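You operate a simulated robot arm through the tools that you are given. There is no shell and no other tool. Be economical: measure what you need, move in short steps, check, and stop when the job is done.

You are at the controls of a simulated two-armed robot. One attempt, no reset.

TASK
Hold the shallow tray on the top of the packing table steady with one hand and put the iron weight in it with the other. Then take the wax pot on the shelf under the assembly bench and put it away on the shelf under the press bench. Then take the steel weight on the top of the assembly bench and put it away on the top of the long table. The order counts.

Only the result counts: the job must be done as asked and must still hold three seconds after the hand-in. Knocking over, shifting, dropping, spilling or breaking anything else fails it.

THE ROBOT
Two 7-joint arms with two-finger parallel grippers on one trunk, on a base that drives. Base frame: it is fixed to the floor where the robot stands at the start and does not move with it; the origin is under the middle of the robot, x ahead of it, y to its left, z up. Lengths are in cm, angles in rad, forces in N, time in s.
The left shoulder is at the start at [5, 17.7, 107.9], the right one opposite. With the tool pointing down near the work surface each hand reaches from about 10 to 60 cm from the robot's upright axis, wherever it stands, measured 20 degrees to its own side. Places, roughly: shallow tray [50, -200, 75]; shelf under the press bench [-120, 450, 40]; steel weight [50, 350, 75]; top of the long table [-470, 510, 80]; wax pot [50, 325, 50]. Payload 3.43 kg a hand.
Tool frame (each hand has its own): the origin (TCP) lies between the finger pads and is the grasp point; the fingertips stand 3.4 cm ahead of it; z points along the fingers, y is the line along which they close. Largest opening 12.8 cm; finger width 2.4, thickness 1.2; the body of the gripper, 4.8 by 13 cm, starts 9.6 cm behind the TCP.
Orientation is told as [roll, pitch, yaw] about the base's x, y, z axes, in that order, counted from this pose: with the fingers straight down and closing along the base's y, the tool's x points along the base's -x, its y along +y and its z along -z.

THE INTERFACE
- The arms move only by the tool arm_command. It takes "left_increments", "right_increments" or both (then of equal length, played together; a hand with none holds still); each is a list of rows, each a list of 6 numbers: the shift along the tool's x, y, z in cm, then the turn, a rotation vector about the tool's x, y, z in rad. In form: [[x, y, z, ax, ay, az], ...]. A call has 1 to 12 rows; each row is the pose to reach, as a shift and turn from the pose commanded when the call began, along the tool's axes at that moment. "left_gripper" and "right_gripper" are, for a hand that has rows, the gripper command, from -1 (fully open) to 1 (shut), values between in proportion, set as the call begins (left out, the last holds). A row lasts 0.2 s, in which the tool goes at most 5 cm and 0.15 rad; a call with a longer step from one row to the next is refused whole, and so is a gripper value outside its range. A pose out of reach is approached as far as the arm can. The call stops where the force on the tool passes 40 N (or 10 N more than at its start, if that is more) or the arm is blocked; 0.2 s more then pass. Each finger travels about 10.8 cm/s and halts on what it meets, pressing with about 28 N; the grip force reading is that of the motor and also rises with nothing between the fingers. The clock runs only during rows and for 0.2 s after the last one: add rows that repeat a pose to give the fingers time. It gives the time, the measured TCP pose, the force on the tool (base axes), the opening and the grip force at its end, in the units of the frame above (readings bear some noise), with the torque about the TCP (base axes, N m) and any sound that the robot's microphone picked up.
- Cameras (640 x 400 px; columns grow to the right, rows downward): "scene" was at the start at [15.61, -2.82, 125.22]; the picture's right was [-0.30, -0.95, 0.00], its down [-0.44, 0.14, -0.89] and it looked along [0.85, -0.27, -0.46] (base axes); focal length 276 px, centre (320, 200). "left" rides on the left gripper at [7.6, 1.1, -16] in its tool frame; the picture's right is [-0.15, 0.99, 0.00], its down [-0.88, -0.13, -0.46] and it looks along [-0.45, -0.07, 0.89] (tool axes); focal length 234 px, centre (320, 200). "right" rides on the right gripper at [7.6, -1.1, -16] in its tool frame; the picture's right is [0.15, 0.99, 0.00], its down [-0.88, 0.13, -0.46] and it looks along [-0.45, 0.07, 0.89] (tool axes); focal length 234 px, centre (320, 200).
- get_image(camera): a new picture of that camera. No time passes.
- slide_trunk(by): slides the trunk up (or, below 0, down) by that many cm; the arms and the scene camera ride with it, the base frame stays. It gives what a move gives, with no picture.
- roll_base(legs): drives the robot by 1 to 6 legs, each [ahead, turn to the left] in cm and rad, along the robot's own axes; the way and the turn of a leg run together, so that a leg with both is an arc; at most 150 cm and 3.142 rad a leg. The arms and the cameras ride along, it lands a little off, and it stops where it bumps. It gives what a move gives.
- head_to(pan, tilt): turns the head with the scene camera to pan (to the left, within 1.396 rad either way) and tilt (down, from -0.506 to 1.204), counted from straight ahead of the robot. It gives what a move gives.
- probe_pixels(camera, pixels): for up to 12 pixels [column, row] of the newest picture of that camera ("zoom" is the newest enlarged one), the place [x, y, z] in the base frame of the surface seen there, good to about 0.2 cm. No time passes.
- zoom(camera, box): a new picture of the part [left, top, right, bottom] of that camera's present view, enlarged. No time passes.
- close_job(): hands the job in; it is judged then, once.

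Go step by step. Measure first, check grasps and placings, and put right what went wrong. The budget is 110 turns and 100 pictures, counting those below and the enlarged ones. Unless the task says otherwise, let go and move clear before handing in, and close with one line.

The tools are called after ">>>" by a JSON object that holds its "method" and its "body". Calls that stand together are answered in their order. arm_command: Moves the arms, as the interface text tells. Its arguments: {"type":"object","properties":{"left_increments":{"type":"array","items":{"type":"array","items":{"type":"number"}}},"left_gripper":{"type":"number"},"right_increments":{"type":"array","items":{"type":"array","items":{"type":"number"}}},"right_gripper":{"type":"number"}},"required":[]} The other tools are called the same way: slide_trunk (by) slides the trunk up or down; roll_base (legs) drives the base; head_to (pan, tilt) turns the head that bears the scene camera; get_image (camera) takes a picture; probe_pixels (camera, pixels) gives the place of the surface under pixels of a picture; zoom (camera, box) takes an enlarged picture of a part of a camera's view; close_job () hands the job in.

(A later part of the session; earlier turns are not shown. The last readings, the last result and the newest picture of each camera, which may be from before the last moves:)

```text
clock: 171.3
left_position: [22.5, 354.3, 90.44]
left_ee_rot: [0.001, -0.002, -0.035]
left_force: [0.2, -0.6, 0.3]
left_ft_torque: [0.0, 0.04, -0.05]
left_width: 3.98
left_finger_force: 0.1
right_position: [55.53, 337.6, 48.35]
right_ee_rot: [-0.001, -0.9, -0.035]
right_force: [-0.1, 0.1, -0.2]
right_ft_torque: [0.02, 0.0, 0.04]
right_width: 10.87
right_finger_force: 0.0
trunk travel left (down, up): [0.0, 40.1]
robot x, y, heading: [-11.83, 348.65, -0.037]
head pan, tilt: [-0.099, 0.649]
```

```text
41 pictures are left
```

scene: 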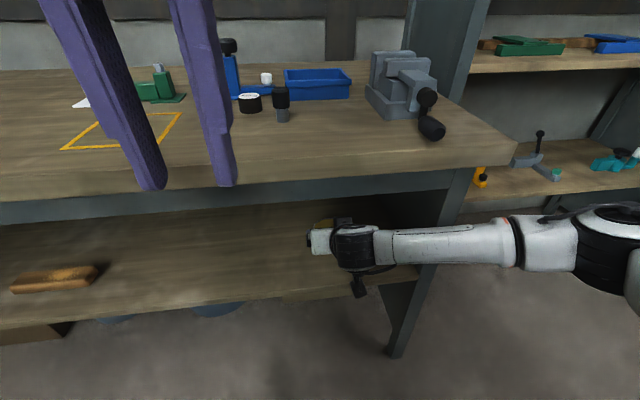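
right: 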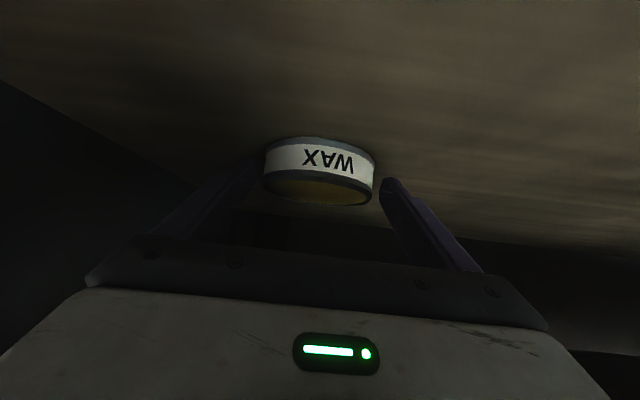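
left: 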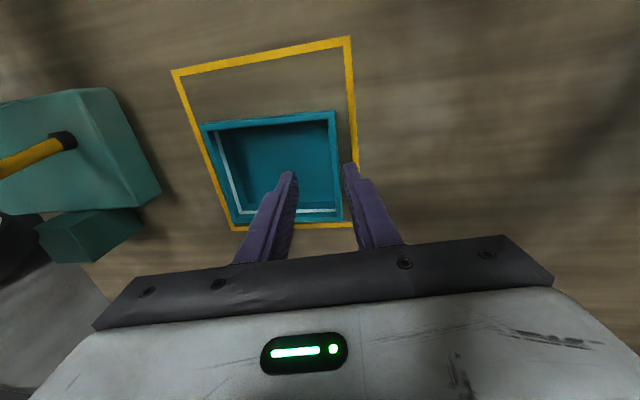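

The pot seems roughly between the tips; verify with probes.

>>> {"method": "probe_pixels", "body": {"camera": "right", "pixels": [[318, 198], [318, 185], [320, 140], [266, 175], [373, 185], [250, 165], [387, 183], [320, 160]]}}

```text
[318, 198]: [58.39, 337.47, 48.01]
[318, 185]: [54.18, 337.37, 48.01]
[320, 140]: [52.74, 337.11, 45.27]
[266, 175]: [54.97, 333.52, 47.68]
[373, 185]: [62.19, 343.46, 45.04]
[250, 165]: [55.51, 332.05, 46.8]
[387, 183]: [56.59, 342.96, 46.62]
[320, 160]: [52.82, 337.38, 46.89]
```

Tips straddle the pot at its centreline. Nudge forward 0.5 and close.

>>> {"method": "arm_command", "body": {"right_increments": [[-0.3, -0.15, 0.4, 0, 0, 0], [-0.3, -0.15, 0.4, 0, 0, 0]]}}

>>> {"method": "arm_command", "body": {"right_increments": [[0, 0, 0, 0, 0, 0], [0, 0, 0, 0, 0, 0], [0, 0, 0, 0, 0, 0]], "right_gripper": 1}}

>>> {"method": "get_image", "body": {"camera": "right"}}

```text
clock: 171.9
left_position: [22.57, 354.34, 90.47]
left_ee_rot: [-0.002, -0.002, -0.036]
left_force: [0.3, -0.5, -1.0]
left_ft_torque: [0.01, -0.02, -0.03]
left_width: 4.01
left_finger_force: 0.0
right_position: [55.98, 337.48, 48.43]
right_ee_rot: [-0.001, -0.898, -0.034]
right_force: [-0.3, 0.2, -0.5]
right_ft_torque: [0.0, 0.03, -0.03]
right_width: 10.88
right_finger_force: 0.1
trunk travel left (down, up): [0.0, 40.1]
robot x, y, heading: [-11.75, 349.09, -0.036]
head pan, tilt: [-0.099, 0.649]
```

```text
clock: 172.7
left_position: [22.59, 354.3, 90.34]
left_ee_rot: [0.0, -0.002, -0.034]
left_force: [-0.2, 0.3, -0.8]
left_ft_torque: [-0.01, 0.02, -0.02]
left_width: 4.0
left_finger_force: 0.1
right_position: [55.98, 337.52, 48.29]
right_ee_rot: [-0.001, -0.902, -0.036]
right_force: [0.7, 0.0, 0.5]
right_ft_torque: [0.07, -0.01, -0.01]
right_width: 8.84
right_finger_force: 28.0
trunk travel left (down, up): [0.0, 40.1]
robot x, y, heading: [-11.52, 348.48, -0.033]
head pan, tilt: [-0.099, 0.649]
```

```text
40 pictures are left
```

right: 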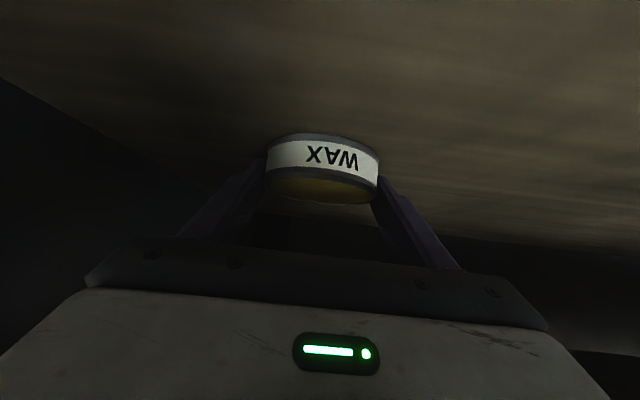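

Gripped at 8.8 cm. Lift 1.5 cm, then withdraw along the tool axis.

>>> {"method": "arm_command", "body": {"right_increments": [[-0.6, 0, -0.45, 0, 0, 0], [-1.2, 0, -0.95, 0, 0, 0], [-1.2, 0, -0.95, 0, 0, 0]]}}

>>> {"method": "get_image", "body": {"camera": "right"}}

```text
clock: 173.5
left_position: [22.5, 354.28, 90.58]
left_ee_rot: [0.002, -0.002, -0.036]
left_force: [-0.1, -0.9, -0.2]
left_ft_torque: [0.02, -0.04, 0.03]
left_width: 3.99
left_finger_force: 0.1
right_position: [56.01, 337.53, 50.1]
right_ee_rot: [0.0, -0.899, -0.037]
right_force: [-0.1, -0.7, -0.6]
right_ft_torque: [0.0, -0.01, 0.01]
right_width: 8.82
right_finger_force: 27.9
trunk travel left (down, up): [0.0, 40.1]
robot x, y, heading: [-11.74, 348.65, -0.036]
head pan, tilt: [-0.099, 0.649]
```

```text
39 pictures are left
```

right: 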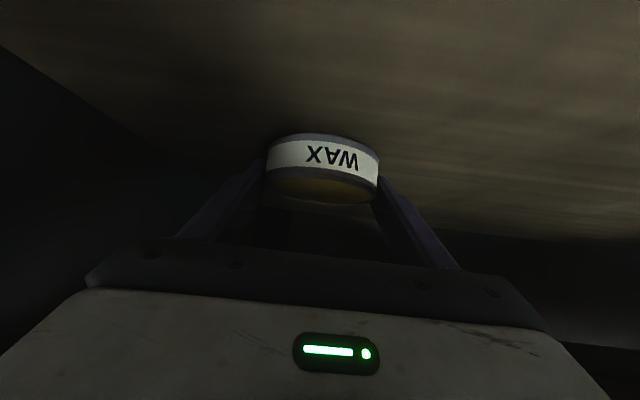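

Held steady. Back out along the tool axis.

>>> {"method": "arm_command", "body": {"right_increments": [[0, 0, -4.5, 0, 0, 0], [0, 0, -9, 0, 0, 0], [0, 0, -13.5, 0, 0, 0], [0, 0, -18, 0, 0, 0], [0, 0, -22.5, 0, 0, 0], [0, 0, -27, 0, 0, 0], [0, 0, -31, 0, 0, 0], [0, 0, -34, 0, 0, 0], [0, 0, -34, 0, 0, 0]]}}

>>> {"method": "get_image", "body": {"camera": "scene"}}

```text
clock: 175.5
left_position: [22.5, 354.29, 90.54]
left_ee_rot: [0.001, -0.003, -0.034]
left_force: [-0.1, 0.1, 0.6]
left_ft_torque: [-0.01, 0.01, 0.0]
left_width: 3.99
left_finger_force: 0.0
right_position: [29.4, 338.44, 71.4]
right_ee_rot: [0.001, -0.9, -0.034]
right_force: [0.0, 0.4, -0.5]
right_ft_torque: [-0.02, 0.01, 0.06]
right_width: 8.81
right_finger_force: 28.1
trunk travel left (down, up): [0.0, 40.1]
robot x, y, heading: [-11.26, 348.82, -0.033]
head pan, tilt: [-0.099, 0.649]
```

```text
38 pictures are left
```

scene: 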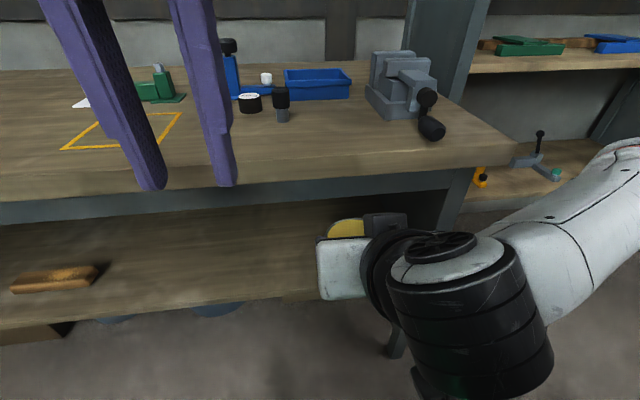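

Pot is out. Back off, turn to face up the aisle and look for the press bench.

>>> {"method": "roll_base", "body": {"legs": [[-10, 0], [0, 1.6]]}}

>>> {"method": "head_to", "body": {"pan": 0.6, "tilt": 0.3}}

>>> {"method": "get_image", "body": {"camera": "scene"}}

```text
clock: 180.6
left_position: [-29.3, 382.59, 90.49]
left_ee_rot: [0.001, 0.0, 1.596]
left_force: [-1.0, 0.3, 0.5]
left_ft_torque: [0.01, 0.01, 0.0]
left_width: 3.99
left_finger_force: 0.1
right_position: [-13.78, 390.48, 71.32]
right_ee_rot: [-0.001, -0.9, 1.593]
right_force: [0.3, 0.2, -0.8]
right_ft_torque: [-0.02, -0.01, 0.02]
right_width: 8.8
right_finger_force: 27.9
trunk travel left (down, up): [0.0, 40.1]
robot x, y, heading: [-21.8, 349.0, 1.593]
head pan, tilt: [-0.099, 0.649]
```

```text
clock: 181.7
left_position: [-29.25, 382.69, 90.45]
left_ee_rot: [-0.001, -0.001, 1.595]
left_force: [0.1, 0.3, -0.4]
left_ft_torque: [0.02, -0.02, 0.0]
left_width: 3.99
left_finger_force: 0.0
right_position: [-13.85, 390.45, 71.29]
right_ee_rot: [0.0, -0.901, 1.595]
right_force: [0.3, 0.2, -0.3]
right_ft_torque: [0.0, 0.0, 0.02]
right_width: 8.8
right_finger_force: 28.3
trunk travel left (down, up): [0.0, 40.1]
robot x, y, heading: [-21.7, 348.76, 1.591]
head pan, tilt: [0.6, 0.3]
```

```text
37 pictures are left
```

scene: 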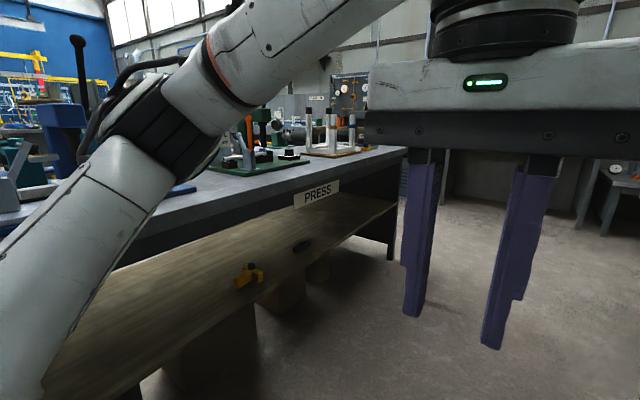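

>>> {"method": "probe_pixels", "body": {"camera": "scene", "pixels": [[318, 196], [250, 245], [200, 300], [390, 205], [392, 250], [250, 275], [303, 245], [130, 385], [340, 215], [100, 350], [200, 240], [375, 160]]}}

>>> {"method": "zoom", "body": {"camera": "scene", "box": [100, 170, 420, 370]}}

```text
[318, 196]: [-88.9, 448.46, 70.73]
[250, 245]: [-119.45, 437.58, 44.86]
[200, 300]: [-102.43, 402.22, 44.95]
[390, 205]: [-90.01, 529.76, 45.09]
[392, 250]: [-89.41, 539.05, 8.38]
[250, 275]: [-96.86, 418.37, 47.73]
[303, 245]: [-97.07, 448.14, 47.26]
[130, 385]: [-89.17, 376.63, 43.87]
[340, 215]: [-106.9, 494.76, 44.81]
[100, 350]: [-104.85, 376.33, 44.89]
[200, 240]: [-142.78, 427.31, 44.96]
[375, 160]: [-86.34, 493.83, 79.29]
```

```text
2.00 times, centred on (260, 270) of scene
```

zoom: 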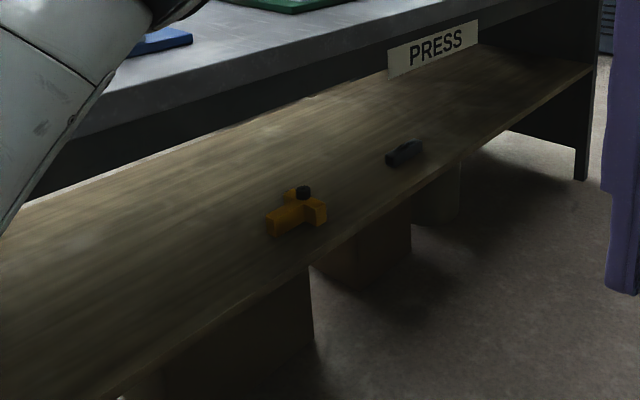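

Press shelf: front x≈−89, z 45; an orange tool at y≈418 and a black one at y≈448; y≈482 is free. Drive there and turn to face it.

>>> {"method": "roll_base", "body": {"legs": [[0, 0.07], [120, 0], [0, 1.48]]}}

>>> {"method": "head_to", "body": {"pan": -0.2, "tilt": 0.6}}

>>> {"method": "get_image", "body": {"camera": "scene"}}

>>> {"method": "get_image", "body": {"camera": "right"}}

```text
clock: 191.8
left_position: [-66.74, 460.7, 90.46]
left_ee_rot: [-0.001, -0.001, -3.136]
left_force: [-0.9, 0.5, 1.0]
left_ft_torque: [0.01, 0.02, -0.02]
left_width: 4.0
left_finger_force: 0.1
right_position: [-74.2, 476.32, 71.32]
right_ee_rot: [-0.001, -0.901, -3.139]
right_force: [-0.1, -0.6, -0.6]
right_ft_torque: [0.02, 0.0, 0.02]
right_width: 8.8
right_finger_force: 27.9
trunk travel left (down, up): [0.0, 40.1]
robot x, y, heading: [-32.91, 467.45, -3.141]
head pan, tilt: [0.6, 0.3]
```

```text
clock: 192.9
left_position: [-66.82, 460.73, 90.55]
left_ee_rot: [0.0, -0.003, -3.137]
left_force: [0.4, 0.4, -0.3]
left_ft_torque: [-0.02, 0.0, 0.02]
left_width: 3.98
left_finger_force: 0.1
right_position: [-74.38, 476.2, 71.34]
right_ee_rot: [-0.001, -0.9, -3.139]
right_force: [-0.2, -0.5, 0.1]
right_ft_torque: [0.01, -0.02, 0.04]
right_width: 8.81
right_finger_force: 27.7
trunk travel left (down, up): [0.0, 40.1]
robot x, y, heading: [-33.28, 467.5, -3.137]
head pan, tilt: [-0.201, 0.6]
```

```text
35 pictures are left
```

scene: 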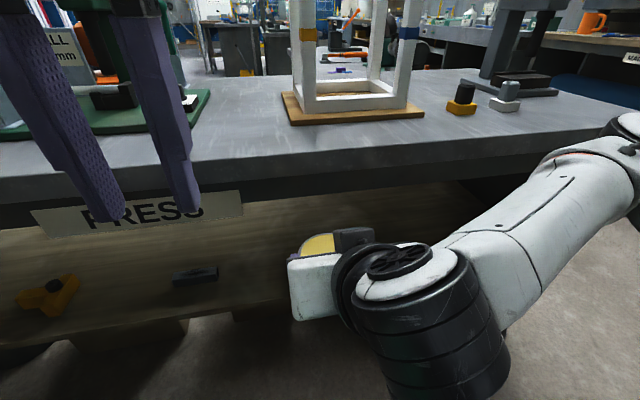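

```text
34 pictures are left
```

right: 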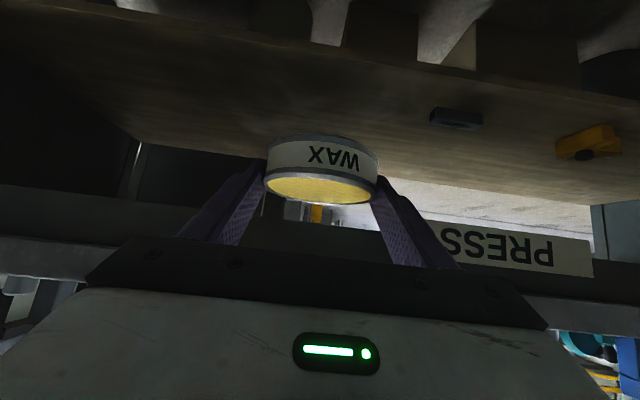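

Black tool at (195,275), sign right end near (240,210). Probe clearances.

>>> {"method": "probe_pixels", "body": {"camera": "scene", "pixels": [[238, 212], [238, 195], [216, 275], [260, 300], [270, 260], [280, 197], [330, 190], [330, 180], [450, 215], [260, 235], [265, 305]]}}

>>> {"method": "probe_pixels", "body": {"camera": "right", "pixels": [[480, 115], [432, 115], [300, 60], [320, 110], [200, 190], [150, 250], [200, 120], [448, 225], [140, 160]]}}

```text
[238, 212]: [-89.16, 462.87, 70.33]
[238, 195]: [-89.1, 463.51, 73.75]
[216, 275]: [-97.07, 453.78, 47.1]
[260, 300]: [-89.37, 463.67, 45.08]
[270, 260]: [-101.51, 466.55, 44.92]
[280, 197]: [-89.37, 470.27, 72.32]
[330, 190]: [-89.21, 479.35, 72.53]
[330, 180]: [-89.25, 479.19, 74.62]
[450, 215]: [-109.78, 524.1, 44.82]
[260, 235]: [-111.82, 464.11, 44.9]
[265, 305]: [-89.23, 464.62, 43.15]
```

```text
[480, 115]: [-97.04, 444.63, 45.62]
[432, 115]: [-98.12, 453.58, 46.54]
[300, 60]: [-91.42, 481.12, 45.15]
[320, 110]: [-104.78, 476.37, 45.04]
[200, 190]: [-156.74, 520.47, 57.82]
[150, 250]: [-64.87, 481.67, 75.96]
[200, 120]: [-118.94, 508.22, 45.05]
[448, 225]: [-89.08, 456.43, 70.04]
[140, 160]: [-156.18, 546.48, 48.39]
```

Clearances match the first bench (apron bottom ≈70, shelf 45). Advance 33.5 cm along the tool axis, as before.

>>> {"method": "arm_command", "body": {"right_increments": [[0, 0, 4.5, 0, 0, 0], [0, 0, 9, 0, 0, 0], [0, 0, 13.5, 0, 0, 0], [0, 0, 18, 0, 0, 0], [0, 0, 22.5, 0, 0, 0], [0, 0, 27, 0, 0, 0], [0, 0, 31, 0, 0, 0], [0, 0, 33.5, 0, 0, 0], [0, 0, 33.5, 0, 0, 0]]}}

>>> {"method": "get_image", "body": {"camera": "right"}}

>>> {"method": "get_image", "body": {"camera": "scene"}}

```text
clock: 194.9
left_position: [-66.82, 460.67, 90.43]
left_ee_rot: [0.0, -0.002, -3.136]
left_force: [-0.5, -0.1, 0.1]
left_ft_torque: [-0.01, 0.0, 0.02]
left_width: 3.99
left_finger_force: 0.1
right_position: [-100.57, 476.23, 50.6]
right_ee_rot: [0.0, -0.901, -3.138]
right_force: [-0.7, -0.3, -1.5]
right_ft_torque: [0.01, -0.04, 0.01]
right_width: 8.81
right_finger_force: 28.0
trunk travel left (down, up): [0.0, 40.1]
robot x, y, heading: [-33.12, 467.66, -3.138]
head pan, tilt: [-0.201, 0.6]
```

```text
33 pictures are left
```

right: 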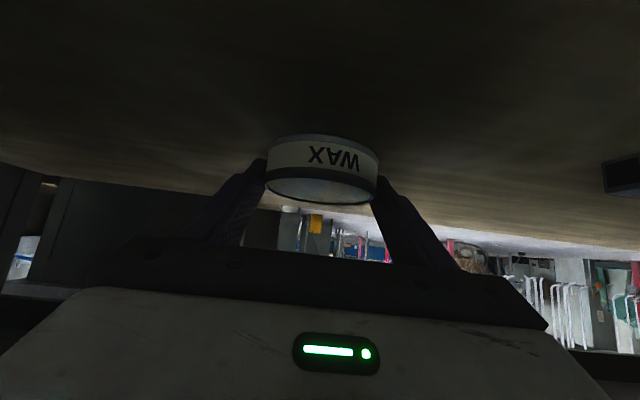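

```text
32 pictures are left
```

scene: 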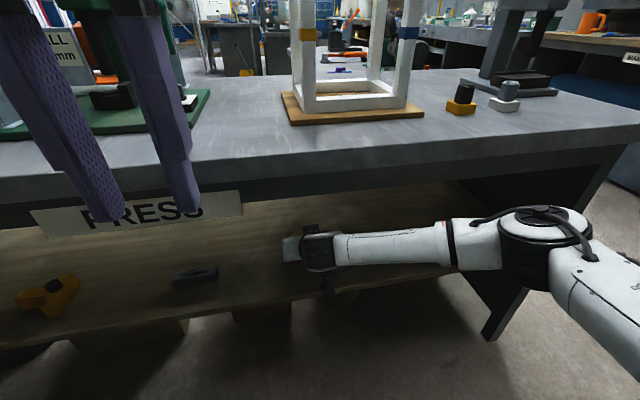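

Pot is over the shelf. Lower straight down 2 cm, then feel for contact.

>>> {"method": "arm_command", "body": {"right_increments": [[0.8, 0, 0.62, 0, 0, 0], [1.41, 0, 1.12, 0, 0, 0], [1.57, 0, 1.24, 0, 0, 0], [1.57, 0, 1.24, 0, 0, 0]]}}

>>> {"method": "arm_command", "body": {"right_increments": [[0.12, 0, 0.09, 0, 0, 0], [0.24, 0, 0.19, 0, 0, 0], [0.24, 0, 0.19, 0, 0, 0]]}}

```text
clock: 195.9
left_position: [-66.85, 460.6, 90.45]
left_ee_rot: [0.001, -0.001, -3.135]
left_force: [0.2, 0.1, -0.6]
left_ft_torque: [-0.01, 0.02, 0.0]
left_width: 3.99
left_finger_force: 0.0
right_position: [-100.55, 476.26, 48.56]
right_ee_rot: [-0.001, -0.899, -3.138]
right_force: [-0.4, -0.1, -0.8]
right_ft_torque: [0.02, -0.01, 0.02]
right_width: 8.81
right_finger_force: 27.8
trunk travel left (down, up): [0.0, 40.1]
robot x, y, heading: [-32.74, 467.94, -3.134]
head pan, tilt: [-0.201, 0.6]
```

```text
clock: 196.8
left_position: [-66.75, 460.65, 90.54]
left_ee_rot: [0.0, -0.002, -3.135]
left_force: [-1.0, 1.8, -0.7]
left_ft_torque: [0.01, 0.0, 0.02]
left_width: 4.0
left_finger_force: 0.0
right_position: [-100.66, 476.33, 48.47]
right_ee_rot: [0.001, -0.903, -3.138]
right_force: [0.3, 0.4, 6.4]
right_ft_torque: [0.04, -0.05, 0.03]
right_width: 8.81
right_finger_force: 27.9
trunk travel left (down, up): [0.0, 40.1]
robot x, y, heading: [-33.21, 467.91, -3.141]
head pan, tilt: [-0.201, 0.6]
```

Contact (6 N). Open, then back out along the tool axis and look.

>>> {"method": "arm_command", "body": {"right_increments": [[0, 0, 0, 0, 0, 0], [0, 0, 0, 0, 0, 0], [0, 0, 0, 0, 0, 0]], "right_gripper": -0.75}}

>>> {"method": "arm_command", "body": {"right_increments": [[0, 0, -2, 0, 0, 0], [0, 0, -5, 0, 0, 0], [0, 0, -9.5, 0, 0, 0], [0, 0, -14, 0, 0, 0], [0, 0, -18.5, 0, 0, 0], [0, 0, -23, 0, 0, 0], [0, 0, -27.5, 0, 0, 0], [0, 0, -32, 0, 0, 0], [0, 0, -35, 0, 0, 0], [0, 0, -35, 0, 0, 0]]}}

>>> {"method": "get_image", "body": {"camera": "right"}}

>>> {"method": "probe_pixels", "body": {"camera": "right", "pixels": [[318, 110], [318, 125], [318, 100], [300, 115], [340, 115]]}}

```text
clock: 197.6
left_position: [-66.81, 460.72, 90.47]
left_ee_rot: [0.001, -0.002, -3.137]
left_force: [0.3, 0.5, -0.7]
left_ft_torque: [-0.01, 0.0, 0.01]
left_width: 3.97
left_finger_force: 0.1
right_position: [-100.54, 476.17, 48.29]
right_ee_rot: [0.0, -0.897, -3.138]
right_force: [0.3, 0.5, 0.2]
right_ft_torque: [-0.01, 0.0, -0.01]
right_width: 11.22
right_finger_force: 0.0
trunk travel left (down, up): [0.0, 40.1]
robot x, y, heading: [-33.23, 467.33, -3.135]
head pan, tilt: [-0.201, 0.6]
```

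```text
clock: 199.8
left_position: [-66.77, 460.72, 90.44]
left_ee_rot: [0.001, -0.002, -3.136]
left_force: [-0.3, -0.3, -0.2]
left_ft_torque: [0.03, 0.0, 0.02]
left_width: 3.99
left_finger_force: 0.2
right_position: [-73.18, 476.12, 70.18]
right_ee_rot: [0.0, -0.9, -3.136]
right_force: [0.2, -0.6, 0.0]
right_ft_torque: [-0.03, 0.01, 0.02]
right_width: 11.17
right_finger_force: 0.1
trunk travel left (down, up): [0.0, 40.1]
robot x, y, heading: [-33.16, 467.94, -3.132]
head pan, tilt: [-0.201, 0.6]
```

```text
31 pictures are left
```

right: 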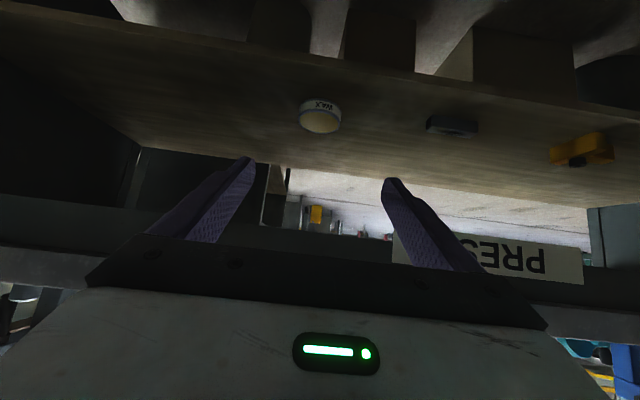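

```text
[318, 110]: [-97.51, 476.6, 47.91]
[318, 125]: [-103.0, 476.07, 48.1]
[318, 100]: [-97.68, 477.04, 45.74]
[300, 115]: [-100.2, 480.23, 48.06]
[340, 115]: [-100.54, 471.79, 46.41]
```

Pot stands on the press shelf at ≈(−102,476), z 45–48. Raise the trunk, straighten the right hand, and return to the assembly bench.

>>> {"method": "slide_trunk", "body": {"by": 25}}

>>> {"method": "arm_command", "body": {"right_increments": [[0, 0, -1, 0, 0.14, 0], [0, 0, -2, 0, 0.28, 0], [0, 0, -3, 0, 0.42, 0], [0, 0, -4, 0, 0.56, 0], [0, 0, -5, 0, 0.7, 0], [0, 0, -6, 0, 0.84, 0], [0, 0, -6, 0, 0.9, 0], [0, 0, -6, 0, 0.9, 0]]}}

>>> {"method": "roll_base", "body": {"legs": [[-12, 0], [0, 1.57], [123, 0], [0, 1.57]]}}

>>> {"method": "head_to", "body": {"pan": 0, "tilt": 0.6}}

>>> {"method": "get_image", "body": {"camera": "scene"}}

```text
clock: 202.3
left_position: [-66.8, 460.77, 115.65]
left_ee_rot: [0.001, -0.001, -3.136]
left_force: [-0.3, -0.1, -0.1]
left_ft_torque: [0.04, 0.02, -0.04]
left_width: 3.98
left_finger_force: 0.0
right_position: [-73.22, 476.11, 95.16]
right_ee_rot: [0.001, -0.9, -3.138]
right_force: [-0.3, -0.2, 0.2]
right_ft_torque: [0.02, 0.01, 0.0]
right_width: 11.19
right_finger_force: 0.1
trunk travel left (down, up): [-25.0, 15.1]
robot x, y, heading: [-33.19, 467.6, -3.14]
head pan, tilt: [-0.201, 0.6]
```

```text
clock: 204.1
left_position: [-66.84, 460.67, 115.46]
left_ee_rot: [-0.001, -0.002, -3.136]
left_force: [-0.7, 0.4, 0.1]
left_ft_torque: [0.03, 0.01, 0.02]
left_width: 4.0
left_finger_force: 0.0
right_position: [-68.51, 476.21, 98.92]
right_ee_rot: [0.001, 0.001, -3.139]
right_force: [1.1, -0.6, -0.8]
right_ft_torque: [0.01, -0.01, 0.0]
right_width: 11.19
right_finger_force: 0.1
trunk travel left (down, up): [-25.0, 15.1]
robot x, y, heading: [-32.81, 467.69, -3.138]
head pan, tilt: [-0.201, 0.6]
```

```text
clock: 219.1
left_position: [14.23, 350.74, 115.42]
left_ee_rot: [0.0, -0.002, 0.047]
left_force: [0.6, -0.1, -0.7]
left_ft_torque: [0.02, -0.02, 0.01]
left_width: 3.98
left_finger_force: 0.2
right_position: [16.6, 335.43, 98.84]
right_ee_rot: [0.001, 0.0, 0.045]
right_force: [-0.1, 0.0, 0.1]
right_ft_torque: [-0.02, 0.01, -0.02]
right_width: 11.19
right_finger_force: 0.0
trunk travel left (down, up): [-25.0, 15.1]
robot x, y, heading: [-19.28, 342.82, 0.048]
head pan, tilt: [-0.201, 0.6]
```

```text
clock: 219.8
left_position: [14.39, 350.8, 115.44]
left_ee_rot: [0.0, -0.001, 0.048]
left_force: [-0.8, -0.1, 0.7]
left_ft_torque: [-0.01, 0.02, 0.03]
left_width: 4.0
left_finger_force: 0.1
right_position: [16.69, 335.51, 98.83]
right_ee_rot: [0.001, 0.001, 0.044]
right_force: [0.4, 0.7, -0.9]
right_ft_torque: [0.01, -0.02, 0.0]
right_width: 11.18
right_finger_force: 0.1
trunk travel left (down, up): [-25.0, 15.1]
robot x, y, heading: [-19.27, 342.47, 0.048]
head pan, tilt: [0.0, 0.6]
```

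```text
30 pictures are left
```

scene: 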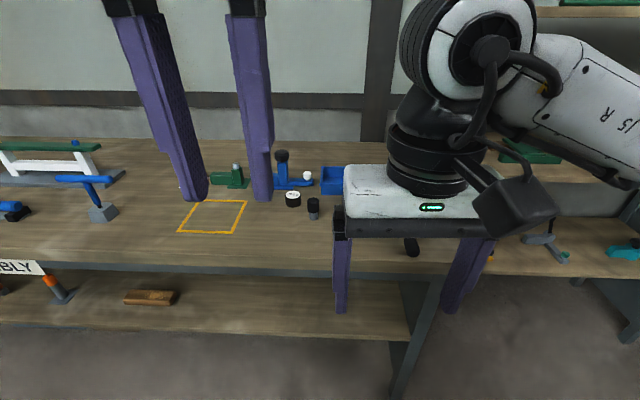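

>>> {"method": "zoom", "body": {"camera": "scene", "box": [270, 145, 340, 225]}}

>>> {"method": "probe_pixels", "body": {"camera": "zoom", "pixels": [[320, 200], [430, 350], [200, 245], [150, 80], [290, 170], [250, 110]]}}

```text
5.00 times, centred on (305, 185) of scene
```

zoom: 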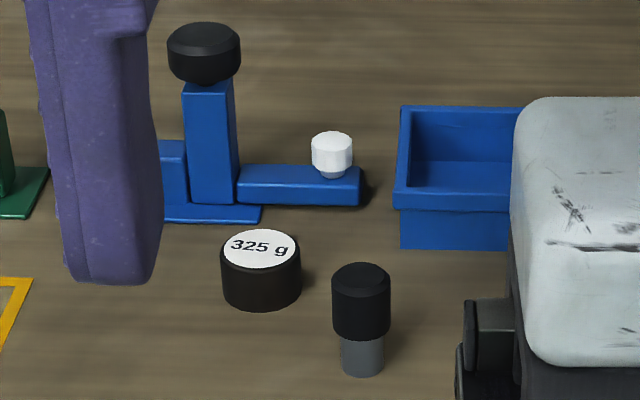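

```text
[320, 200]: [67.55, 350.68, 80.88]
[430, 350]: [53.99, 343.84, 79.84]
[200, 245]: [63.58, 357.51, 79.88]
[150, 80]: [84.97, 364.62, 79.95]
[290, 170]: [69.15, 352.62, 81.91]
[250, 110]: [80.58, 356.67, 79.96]
```

Two candidates: the disc labelled "325 g" at ≈(60,354) and a grey-stemmed black-capped piece at ≈(52,347). I'll check the rest of the bench before deciding.

>>> {"method": "head_to", "body": {"pan": 0.65, "tilt": 0.5}}

>>> {"method": "get_image", "body": {"camera": "scene"}}

>>> {"method": "get_image", "body": {"camera": "left"}}

```text
clock: 220.8
left_position: [14.26, 350.78, 115.55]
left_ee_rot: [0.0, -0.002, 0.048]
left_force: [-0.2, -0.6, 0.1]
left_ft_torque: [0.0, -0.04, -0.01]
left_width: 3.99
left_finger_force: 0.0
right_position: [16.57, 335.47, 98.88]
right_ee_rot: [0.0, 0.001, 0.044]
right_force: [-0.4, -0.7, -0.2]
right_ft_torque: [0.01, 0.0, 0.04]
right_width: 11.2
right_finger_force: 0.0
trunk travel left (down, up): [-25.0, 15.1]
robot x, y, heading: [-19.22, 342.49, 0.047]
head pan, tilt: [0.649, 0.499]
```

```text
28 pictures are left
```

scene: 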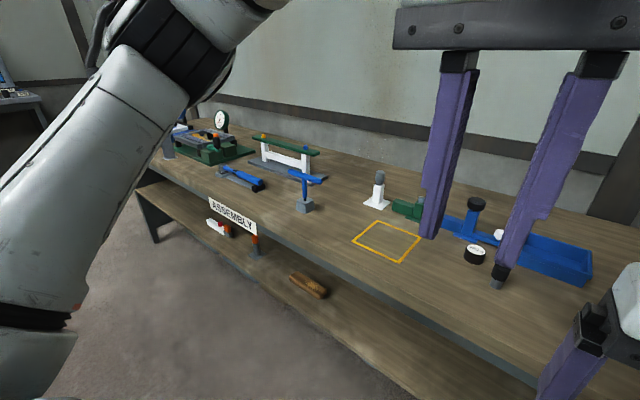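

```text
27 pictures are left
```

left: 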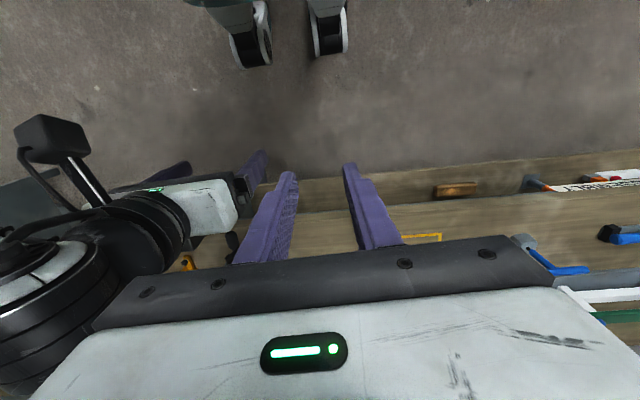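

I'll move closer and look straight down on the two candidates with the left hand camera.

>>> {"method": "roll_base", "body": {"legs": [[16, -0.04]]}}

>>> {"method": "arm_command", "body": {"left_increments": [[-4, 0, 2, 0, 0, 0], [-8, 0, 4, 0, 0, 0], [-12, 0, 6, 0, 0, 0], [-12, 0, 6, 0, 0, 0]], "left_gripper": -0.3}}

>>> {"method": "get_image", "body": {"camera": "left"}}

>>> {"method": "head_to", "body": {"pan": 0.1, "tilt": 0.8}}

>>> {"method": "get_image", "body": {"camera": "scene"}}

```text
clock: 222.2
left_position: [30.33, 349.87, 115.46]
left_ee_rot: [0.0, -0.003, 0.007]
left_force: [-0.5, -0.2, -0.8]
left_ft_torque: [0.0, 0.01, 0.0]
left_width: 4.0
left_finger_force: 0.0
right_position: [31.96, 334.47, 98.86]
right_ee_rot: [-0.001, -0.001, 0.008]
right_force: [0.7, -0.1, -0.5]
right_ft_torque: [-0.03, 0.03, 0.02]
right_width: 11.21
right_finger_force: 0.0
trunk travel left (down, up): [-25.0, 15.1]
robot x, y, heading: [-3.58, 343.0, 0.004]
head pan, tilt: [0.649, 0.499]
```

```text
clock: 223.2
left_position: [42.24, 349.95, 109.31]
left_ee_rot: [0.001, -0.003, 0.007]
left_force: [-0.3, 0.6, 0.1]
left_ft_torque: [-0.01, 0.01, 0.01]
left_width: 8.32
left_finger_force: 0.1
right_position: [31.96, 334.56, 98.91]
right_ee_rot: [0.001, -0.001, 0.008]
right_force: [0.7, -0.1, -0.5]
right_ft_torque: [0.01, 0.0, 0.0]
right_width: 11.21
right_finger_force: 0.0
trunk travel left (down, up): [-25.0, 15.1]
robot x, y, heading: [-3.54, 342.64, 0.01]
head pan, tilt: [0.649, 0.499]
```

```text
26 pictures are left
```

left: 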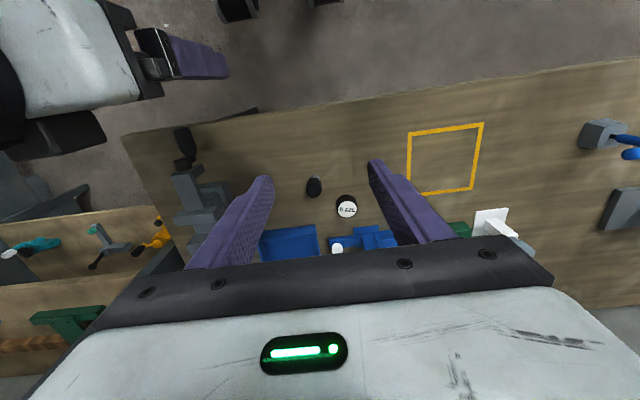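

```text
clock: 224.2
left_position: [42.27, 349.96, 109.36]
left_ee_rot: [0.0, -0.001, 0.009]
left_force: [0.9, -1.0, -0.3]
left_ft_torque: [-0.01, 0.03, -0.01]
left_width: 8.34
left_finger_force: 0.1
right_position: [31.94, 334.41, 98.76]
right_ee_rot: [0.0, 0.002, 0.007]
right_force: [1.0, 0.7, -0.3]
right_ft_torque: [0.01, 0.02, 0.0]
right_width: 11.19
right_finger_force: 0.2
trunk travel left (down, up): [-25.0, 15.1]
robot x, y, heading: [-3.31, 342.9, 0.007]
head pan, tilt: [0.099, 0.799]
```

```text
25 pictures are left
```

scene: 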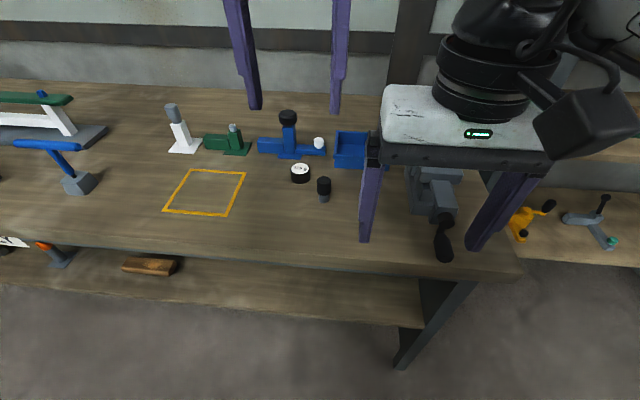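

>>> {"method": "zoom", "body": {"camera": "scene", "box": [270, 150, 350, 210]}}

>>> {"method": "probe_pixels", "body": {"camera": "zoom", "pixels": [[240, 145], [165, 185], [310, 190], [240, 260], [240, 220], [430, 225], [385, 260], [475, 260], [430, 330], [430, 385], [405, 350], [455, 350]]}}

```text
6.67 times, centred on (310, 180) of scene
```

zoom: 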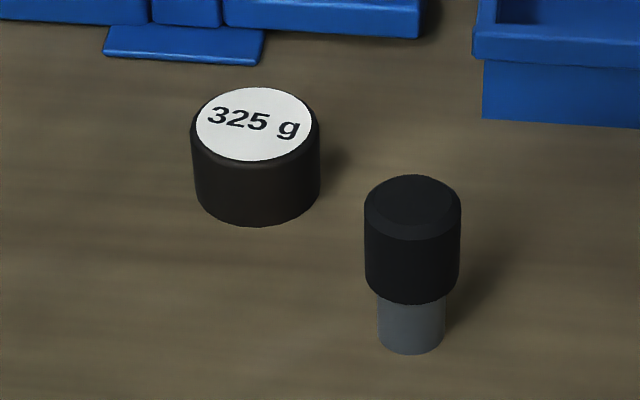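

```text
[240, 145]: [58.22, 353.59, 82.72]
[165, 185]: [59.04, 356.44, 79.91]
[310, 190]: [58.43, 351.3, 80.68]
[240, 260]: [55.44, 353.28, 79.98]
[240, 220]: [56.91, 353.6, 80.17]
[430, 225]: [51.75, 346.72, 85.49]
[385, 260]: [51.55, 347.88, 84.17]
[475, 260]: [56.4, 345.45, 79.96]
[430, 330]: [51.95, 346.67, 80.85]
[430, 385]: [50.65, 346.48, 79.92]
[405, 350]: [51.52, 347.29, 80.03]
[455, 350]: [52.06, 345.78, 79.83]
```

The 325 g disc is the steel weight (its size fits steel; the other is a plug gauge): centre ≈(59,353.2), z 80–82.8. Creep 6 cm in and bring the left hand over it.

>>> {"method": "roll_base", "body": {"legs": [[6.5, 0]]}}

>>> {"method": "arm_command", "body": {"left_increments": [[-2.5, 0.7, 3.5, 0, 0, 0], [-5, 1.5, 7, 0, 0, 0], [-7.5, 2.3, 10.5, 0, 0, 0], [-10, 3.1, 14, 0, 0, 0], [-10, 3.1, 14, 0, 0, 0]], "left_gripper": -0.25}}

>>> {"method": "get_image", "body": {"camera": "left"}}

```text
clock: 225.2
left_position: [48.83, 350.11, 109.43]
left_ee_rot: [0.001, -0.001, 0.007]
left_force: [0.5, 0.2, 0.0]
left_ft_torque: [-0.02, 0.05, 0.01]
left_width: 8.32
left_finger_force: 0.1
right_position: [38.47, 334.49, 98.68]
right_ee_rot: [0.0, 0.0, 0.005]
right_force: [0.9, 0.0, 0.0]
right_ft_torque: [-0.03, 0.0, 0.03]
right_width: 11.18
right_finger_force: 0.0
trunk travel left (down, up): [-25.0, 15.1]
robot x, y, heading: [2.89, 342.84, 0.009]
head pan, tilt: [0.099, 0.799]
```

```text
clock: 226.4
left_position: [58.66, 353.15, 95.28]
left_ee_rot: [-0.001, -0.002, 0.007]
left_force: [-0.1, -0.3, 0.6]
left_ft_torque: [-0.01, -0.01, 0.02]
left_width: 7.99
left_finger_force: 0.1
right_position: [38.43, 334.51, 98.97]
right_ee_rot: [-0.001, 0.001, 0.007]
right_force: [-0.2, -0.5, 0.2]
right_ft_torque: [-0.05, -0.01, 0.02]
right_width: 11.18
right_finger_force: 0.1
trunk travel left (down, up): [-25.0, 15.1]
robot x, y, heading: [2.79, 342.51, 0.004]
head pan, tilt: [0.099, 0.799]
```

```text
23 pictures are left
```

left: 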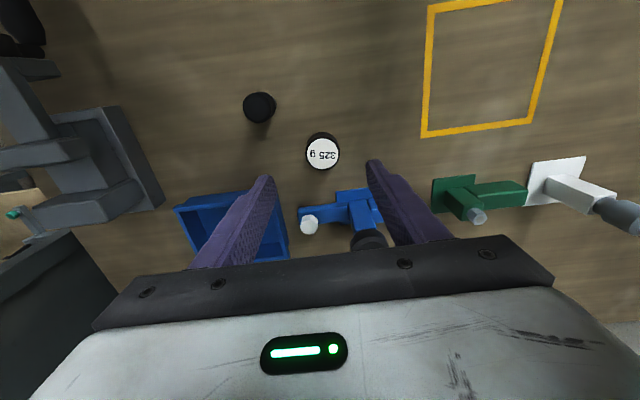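

>>> {"method": "probe_pixels", "body": {"camera": "left", "pixels": [[323, 154], [309, 152], [337, 152], [323, 140], [323, 167], [323, 134], [368, 238], [370, 228], [345, 192]]}}

```text
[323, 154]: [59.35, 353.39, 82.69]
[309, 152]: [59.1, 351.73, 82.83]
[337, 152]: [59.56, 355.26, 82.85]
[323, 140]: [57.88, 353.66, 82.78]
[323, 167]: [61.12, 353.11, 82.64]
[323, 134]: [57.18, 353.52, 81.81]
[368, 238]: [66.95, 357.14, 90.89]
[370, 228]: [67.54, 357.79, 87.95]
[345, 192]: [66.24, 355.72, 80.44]
```

Centre (59.4,353.45). Descend to TCP z≈83.8 and close.

>>> {"method": "arm_command", "body": {"left_increments": [[-0.7, 0.3, 4, 0, 0, 0], [-0.7, 0.3, 8, 0, 0, 0], [-0.7, 0.3, 11.4, 0, 0, 0], [-0.7, 0.3, 11.4, 0, 0, 0]]}}

>>> {"method": "arm_command", "body": {"left_increments": [[0, 0, 0, 0, 0, 0], [0, 0, 0, 0, 0, 0], [0, 0, 0, 0, 0, 0], [0, 0, -2, 0, 0, 0], [0, 0, -6, 0, 0, 0], [0, 0, -10, 0, 0, 0], [0, 0, -14, 0, 0, 0], [0, 0, -18, 0, 0, 0], [4, 0, -20, 0, 0, 0], [8, 0, -22, 0, 0, 0], [12, 0, -24, 0, 0, 0], [12, 0, -24, 0, 0, 0]], "left_gripper": 1}}

>>> {"method": "get_image", "body": {"camera": "left"}}

```text
clock: 227.4
left_position: [59.48, 353.53, 84.37]
left_ee_rot: [0.0, -0.002, 0.008]
left_force: [-0.8, -0.4, -0.1]
left_ft_torque: [0.03, 0.0, -0.02]
left_width: 8.01
left_finger_force: 0.1
right_position: [38.42, 334.47, 99.02]
right_ee_rot: [0.001, 0.001, 0.005]
right_force: [0.2, -0.4, -0.5]
right_ft_torque: [-0.01, -0.02, 0.02]
right_width: 11.22
right_finger_force: 0.1
trunk travel left (down, up): [-25.0, 15.1]
robot x, y, heading: [2.93, 342.72, 0.006]
head pan, tilt: [0.099, 0.799]
```

```text
clock: 230.0
left_position: [47.17, 353.47, 108.14]
left_ee_rot: [0.001, -0.001, 0.006]
left_force: [0.1, 0.7, -3.4]
left_ft_torque: [0.0, 0.0, -0.01]
left_width: 4.29
left_finger_force: 28.1
right_position: [38.55, 334.44, 98.85]
right_ee_rot: [0.001, 0.0, 0.005]
right_force: [-0.5, 1.2, 0.0]
right_ft_torque: [0.01, 0.0, -0.01]
right_width: 11.17
right_finger_force: 0.0
trunk travel left (down, up): [-25.0, 15.1]
robot x, y, heading: [3.06, 342.66, 0.004]
head pan, tilt: [0.099, 0.799]
```

```text
22 pictures are left
```

left: 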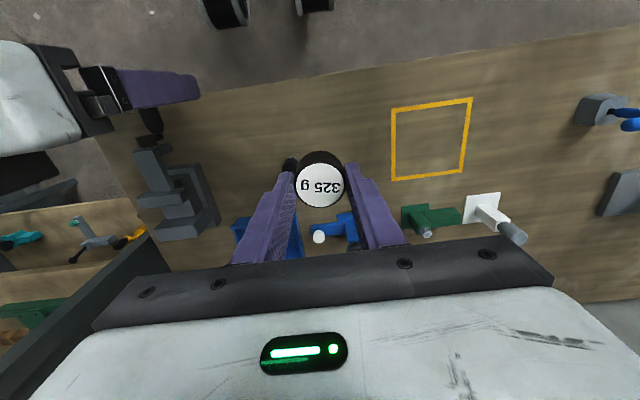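

Lifted; 3.4 N ≈ 325 g. Back off into the aisle, turn, and look for the route to the long table.

>>> {"method": "roll_base", "body": {"legs": [[-25, 0], [0, 1.57], [110, 0]]}}

>>> {"method": "head_to", "body": {"pan": 0.55, "tilt": 0.25}}

>>> {"method": "get_image", "body": {"camera": "scene"}}

>>> {"method": "head_to", "body": {"pan": 0.0, "tilt": 0.3}}

>>> {"method": "get_image", "body": {"camera": "scene"}}

```text
clock: 240.7
left_position: [-27.89, 496.02, 108.08]
left_ee_rot: [0.0, -0.003, 1.544]
left_force: [0.0, -0.3, -3.3]
left_ft_torque: [-0.02, 0.0, 0.03]
left_width: 4.27
left_finger_force: 28.2
right_position: [-9.25, 486.61, 98.8]
right_ee_rot: [0.0, -0.001, 1.545]
right_force: [-1.1, -0.2, 0.1]
right_ft_torque: [-0.01, -0.01, 0.0]
right_width: 11.2
right_finger_force: 0.0
trunk travel left (down, up): [-25.0, 15.1]
robot x, y, heading: [-19.13, 451.44, 1.544]
head pan, tilt: [0.099, 0.799]
```

```text
clock: 241.7
left_position: [-27.8, 496.03, 108.08]
left_ee_rot: [0.0, 0.0, 1.545]
left_force: [0.1, -0.4, -3.0]
left_ft_torque: [-0.01, -0.02, 0.03]
left_width: 4.25
left_finger_force: 27.6
right_position: [-9.29, 486.59, 98.87]
right_ee_rot: [0.0, 0.0, 1.543]
right_force: [-0.2, 0.4, 0.0]
right_ft_torque: [0.02, 0.01, 0.03]
right_width: 11.22
right_finger_force: 0.0
trunk travel left (down, up): [-25.0, 15.1]
robot x, y, heading: [-18.85, 451.19, 1.547]
head pan, tilt: [0.55, 0.25]
```

```text
21 pictures are left
```

scene: 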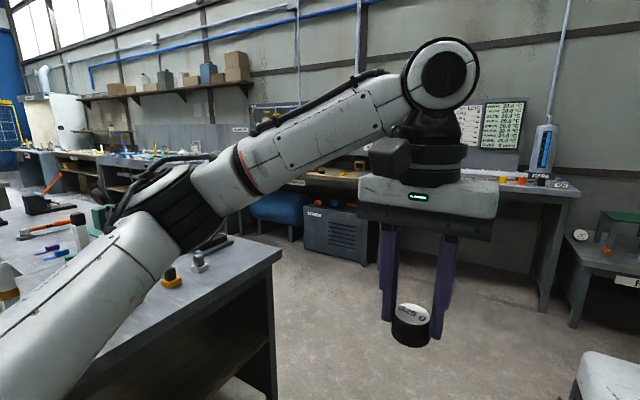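

```text
clock: 242.7
left_position: [-27.85, 496.02, 108.18]
left_ee_rot: [0.0, -0.001, 1.545]
left_force: [0.4, 0.6, -4.1]
left_ft_torque: [0.02, 0.0, -0.01]
left_width: 4.27
left_finger_force: 27.9
right_position: [-9.18, 486.65, 98.87]
right_ee_rot: [-0.001, -0.002, 1.544]
right_force: [-0.6, -0.2, -0.1]
right_ft_torque: [0.03, 0.01, -0.03]
right_width: 11.2
right_finger_force: 0.0
trunk travel left (down, up): [-25.0, 15.1]
robot x, y, heading: [-18.77, 451.69, 1.545]
head pan, tilt: [0.0, 0.3]
```

```text
20 pictures are left
```

scene: 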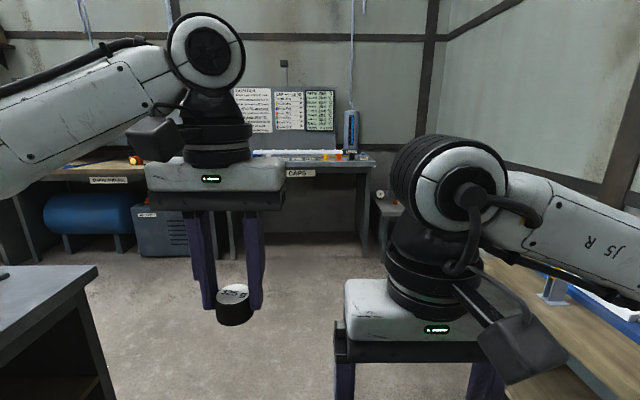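

Press bench ends at (95,268) here; benches stand along the far wall. Probe the passage width.

>>> {"method": "probe_pixels", "body": {"camera": "scene", "pixels": [[95, 268], [300, 173], [165, 250], [110, 180], [370, 180], [80, 225], [385, 235], [250, 330], [120, 262]]}}

>>> {"method": "roll_base", "body": {"legs": [[145, 0.02], [0, 1.57]]}}

>>> {"method": "head_to", "body": {"pan": 0.0, "tilt": 0.3}}

>>> {"method": "get_image", "body": {"camera": "scene"}}

```text
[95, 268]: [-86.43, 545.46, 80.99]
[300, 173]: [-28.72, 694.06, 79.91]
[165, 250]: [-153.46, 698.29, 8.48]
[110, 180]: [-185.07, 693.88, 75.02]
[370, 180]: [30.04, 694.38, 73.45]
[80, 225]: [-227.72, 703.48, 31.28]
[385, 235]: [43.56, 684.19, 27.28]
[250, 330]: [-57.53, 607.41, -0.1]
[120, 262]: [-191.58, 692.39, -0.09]
```

```text
clock: 253.7
left_position: [-58.94, 585.51, 108.15]
left_ee_rot: [-0.001, -0.002, 3.119]
left_force: [-0.1, 0.8, -3.1]
left_ft_torque: [0.01, 0.0, 0.01]
left_width: 4.24
left_finger_force: 28.3
right_position: [-49.39, 604.35, 98.93]
right_ee_rot: [0.0, -0.002, 3.118]
right_force: [-0.6, -0.6, -0.5]
right_ft_torque: [0.01, 0.0, 0.02]
right_width: 11.22
right_finger_force: 0.1
trunk travel left (down, up): [-25.0, 15.1]
robot x, y, heading: [-14.25, 595.04, 3.121]
head pan, tilt: [0.0, 0.3]
```

```text
clock: 254.2
left_position: [-58.82, 585.58, 108.18]
left_ee_rot: [0.002, -0.003, 3.12]
left_force: [0.0, 0.3, -3.4]
left_ft_torque: [0.0, -0.03, -0.05]
left_width: 4.27
left_finger_force: 28.3
right_position: [-49.38, 604.26, 98.97]
right_ee_rot: [-0.001, 0.001, 3.118]
right_force: [0.3, 0.6, -0.6]
right_ft_torque: [-0.01, -0.01, 0.05]
right_width: 11.2
right_finger_force: 0.1
trunk travel left (down, up): [-25.0, 15.1]
robot x, y, heading: [-14.41, 594.63, 3.118]
head pan, tilt: [0.0, 0.3]
```

```text
19 pictures are left
```

scene: 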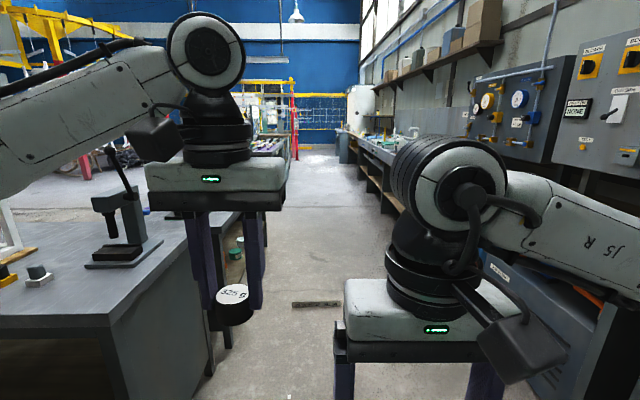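

Passage runs along y≈545–693. A dark bar lies on the floor at (315,304); probe it and things ahead.

>>> {"method": "probe_pixels", "body": {"camera": "scene", "pixels": [[315, 304], [293, 304], [340, 304], [285, 155], [265, 230], [300, 160], [310, 250], [372, 195], [350, 155], [240, 240], [278, 165]]}}

>>> {"method": "zoom", "body": {"camera": "scene", "box": [230, 90, 410, 310]}}

```text
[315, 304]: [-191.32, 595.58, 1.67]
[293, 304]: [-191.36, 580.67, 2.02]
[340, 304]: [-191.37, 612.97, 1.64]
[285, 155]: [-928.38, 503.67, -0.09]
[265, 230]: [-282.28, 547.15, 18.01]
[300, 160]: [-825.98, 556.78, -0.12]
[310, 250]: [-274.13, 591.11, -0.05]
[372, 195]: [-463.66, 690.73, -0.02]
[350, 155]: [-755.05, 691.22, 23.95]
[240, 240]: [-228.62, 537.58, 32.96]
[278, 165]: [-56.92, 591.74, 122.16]
```

```text
1.82 times, centred on (320, 200) of scene
```

zoom: 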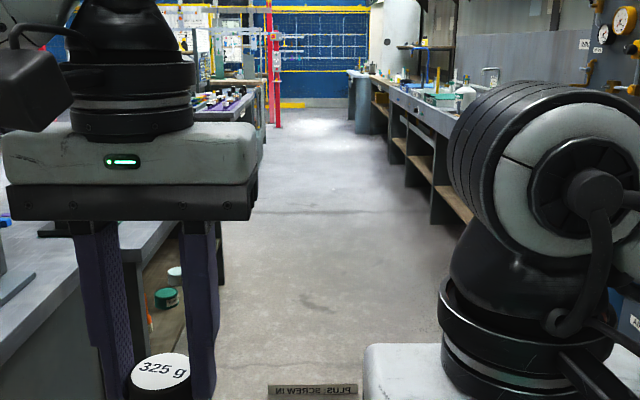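

The bar on the floor (x≈−191, y 580–613) must be avoided; I'll go around it on the +y side (y≈650).

>>> {"method": "roll_base", "body": {"legs": [[0, -0.498], [108, 0], [0, 0.52]]}}

>>> {"method": "head_to", "body": {"pan": 0.3, "tilt": 0.4}}

>>> {"method": "get_image", "body": {"camera": "scene"}}

```text
clock: 262.8
left_position: [-152.71, 639.43, 108.18]
left_ee_rot: [0.001, -0.002, 3.141]
left_force: [0.6, 0.3, -2.0]
left_ft_torque: [-0.01, 0.01, 0.0]
left_width: 4.26
left_finger_force: 28.3
right_position: [-143.71, 658.43, 98.94]
right_ee_rot: [0.0, 0.001, 3.139]
right_force: [0.3, 0.5, 0.4]
right_ft_torque: [-0.02, -0.01, -0.04]
right_width: 11.17
right_finger_force: 0.1
trunk travel left (down, up): [-25.0, 15.1]
robot x, y, heading: [-108.47, 649.74, 3.14]
head pan, tilt: [0.0, 0.3]
```

```text
clock: 263.6
left_position: [-152.77, 639.56, 108.24]
left_ee_rot: [0.001, -0.001, 3.14]
left_force: [0.0, -0.2, -3.3]
left_ft_torque: [0.01, -0.02, 0.01]
left_width: 4.23
left_finger_force: 28.5
right_position: [-143.81, 658.34, 98.87]
right_ee_rot: [0.002, 0.001, 3.14]
right_force: [0.1, 0.8, 0.1]
right_ft_torque: [0.0, -0.02, 0.02]
right_width: 11.21
right_finger_force: 0.0
trunk travel left (down, up): [-25.0, 15.1]
robot x, y, heading: [-108.29, 649.64, 3.137]
head pan, tilt: [0.3, 0.4]
```

```text
17 pictures are left
```

scene: 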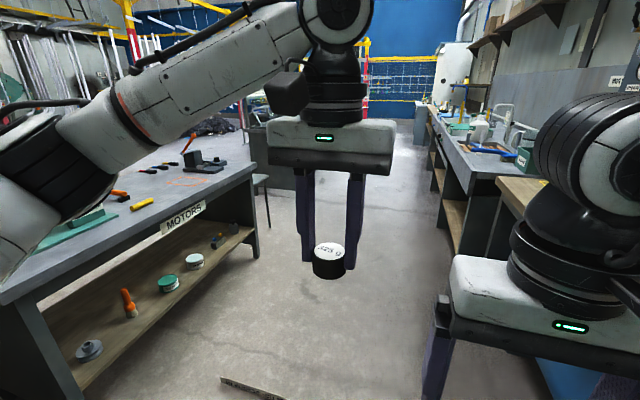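

Bar at (250,388); MOTORS table left. Probe bar edge and what is beyond.

>>> {"method": "probe_pixels", "body": {"camera": "scene", "pixels": [[225, 380], [280, 395], [258, 170], [262, 250], [285, 170], [255, 100], [265, 215], [440, 195], [500, 180], [247, 165], [390, 150]]}}

>>> {"method": "zoom", "body": {"camera": "scene", "box": [150, 60, 310, 260]}}

```text
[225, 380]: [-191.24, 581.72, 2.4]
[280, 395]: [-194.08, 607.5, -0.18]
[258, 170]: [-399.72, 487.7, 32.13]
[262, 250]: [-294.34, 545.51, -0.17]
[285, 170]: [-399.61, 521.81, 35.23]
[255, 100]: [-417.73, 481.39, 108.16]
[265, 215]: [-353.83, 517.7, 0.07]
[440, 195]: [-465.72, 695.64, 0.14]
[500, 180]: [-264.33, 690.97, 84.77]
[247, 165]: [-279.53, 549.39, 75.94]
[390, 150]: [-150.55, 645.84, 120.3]
```

```text
2.00 times, centred on (230, 160) of scene
```

zoom: 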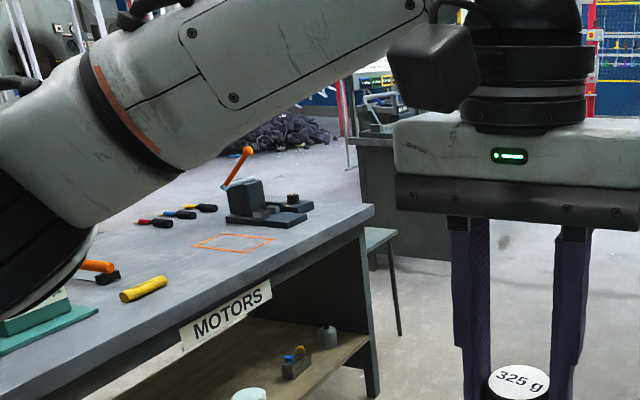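

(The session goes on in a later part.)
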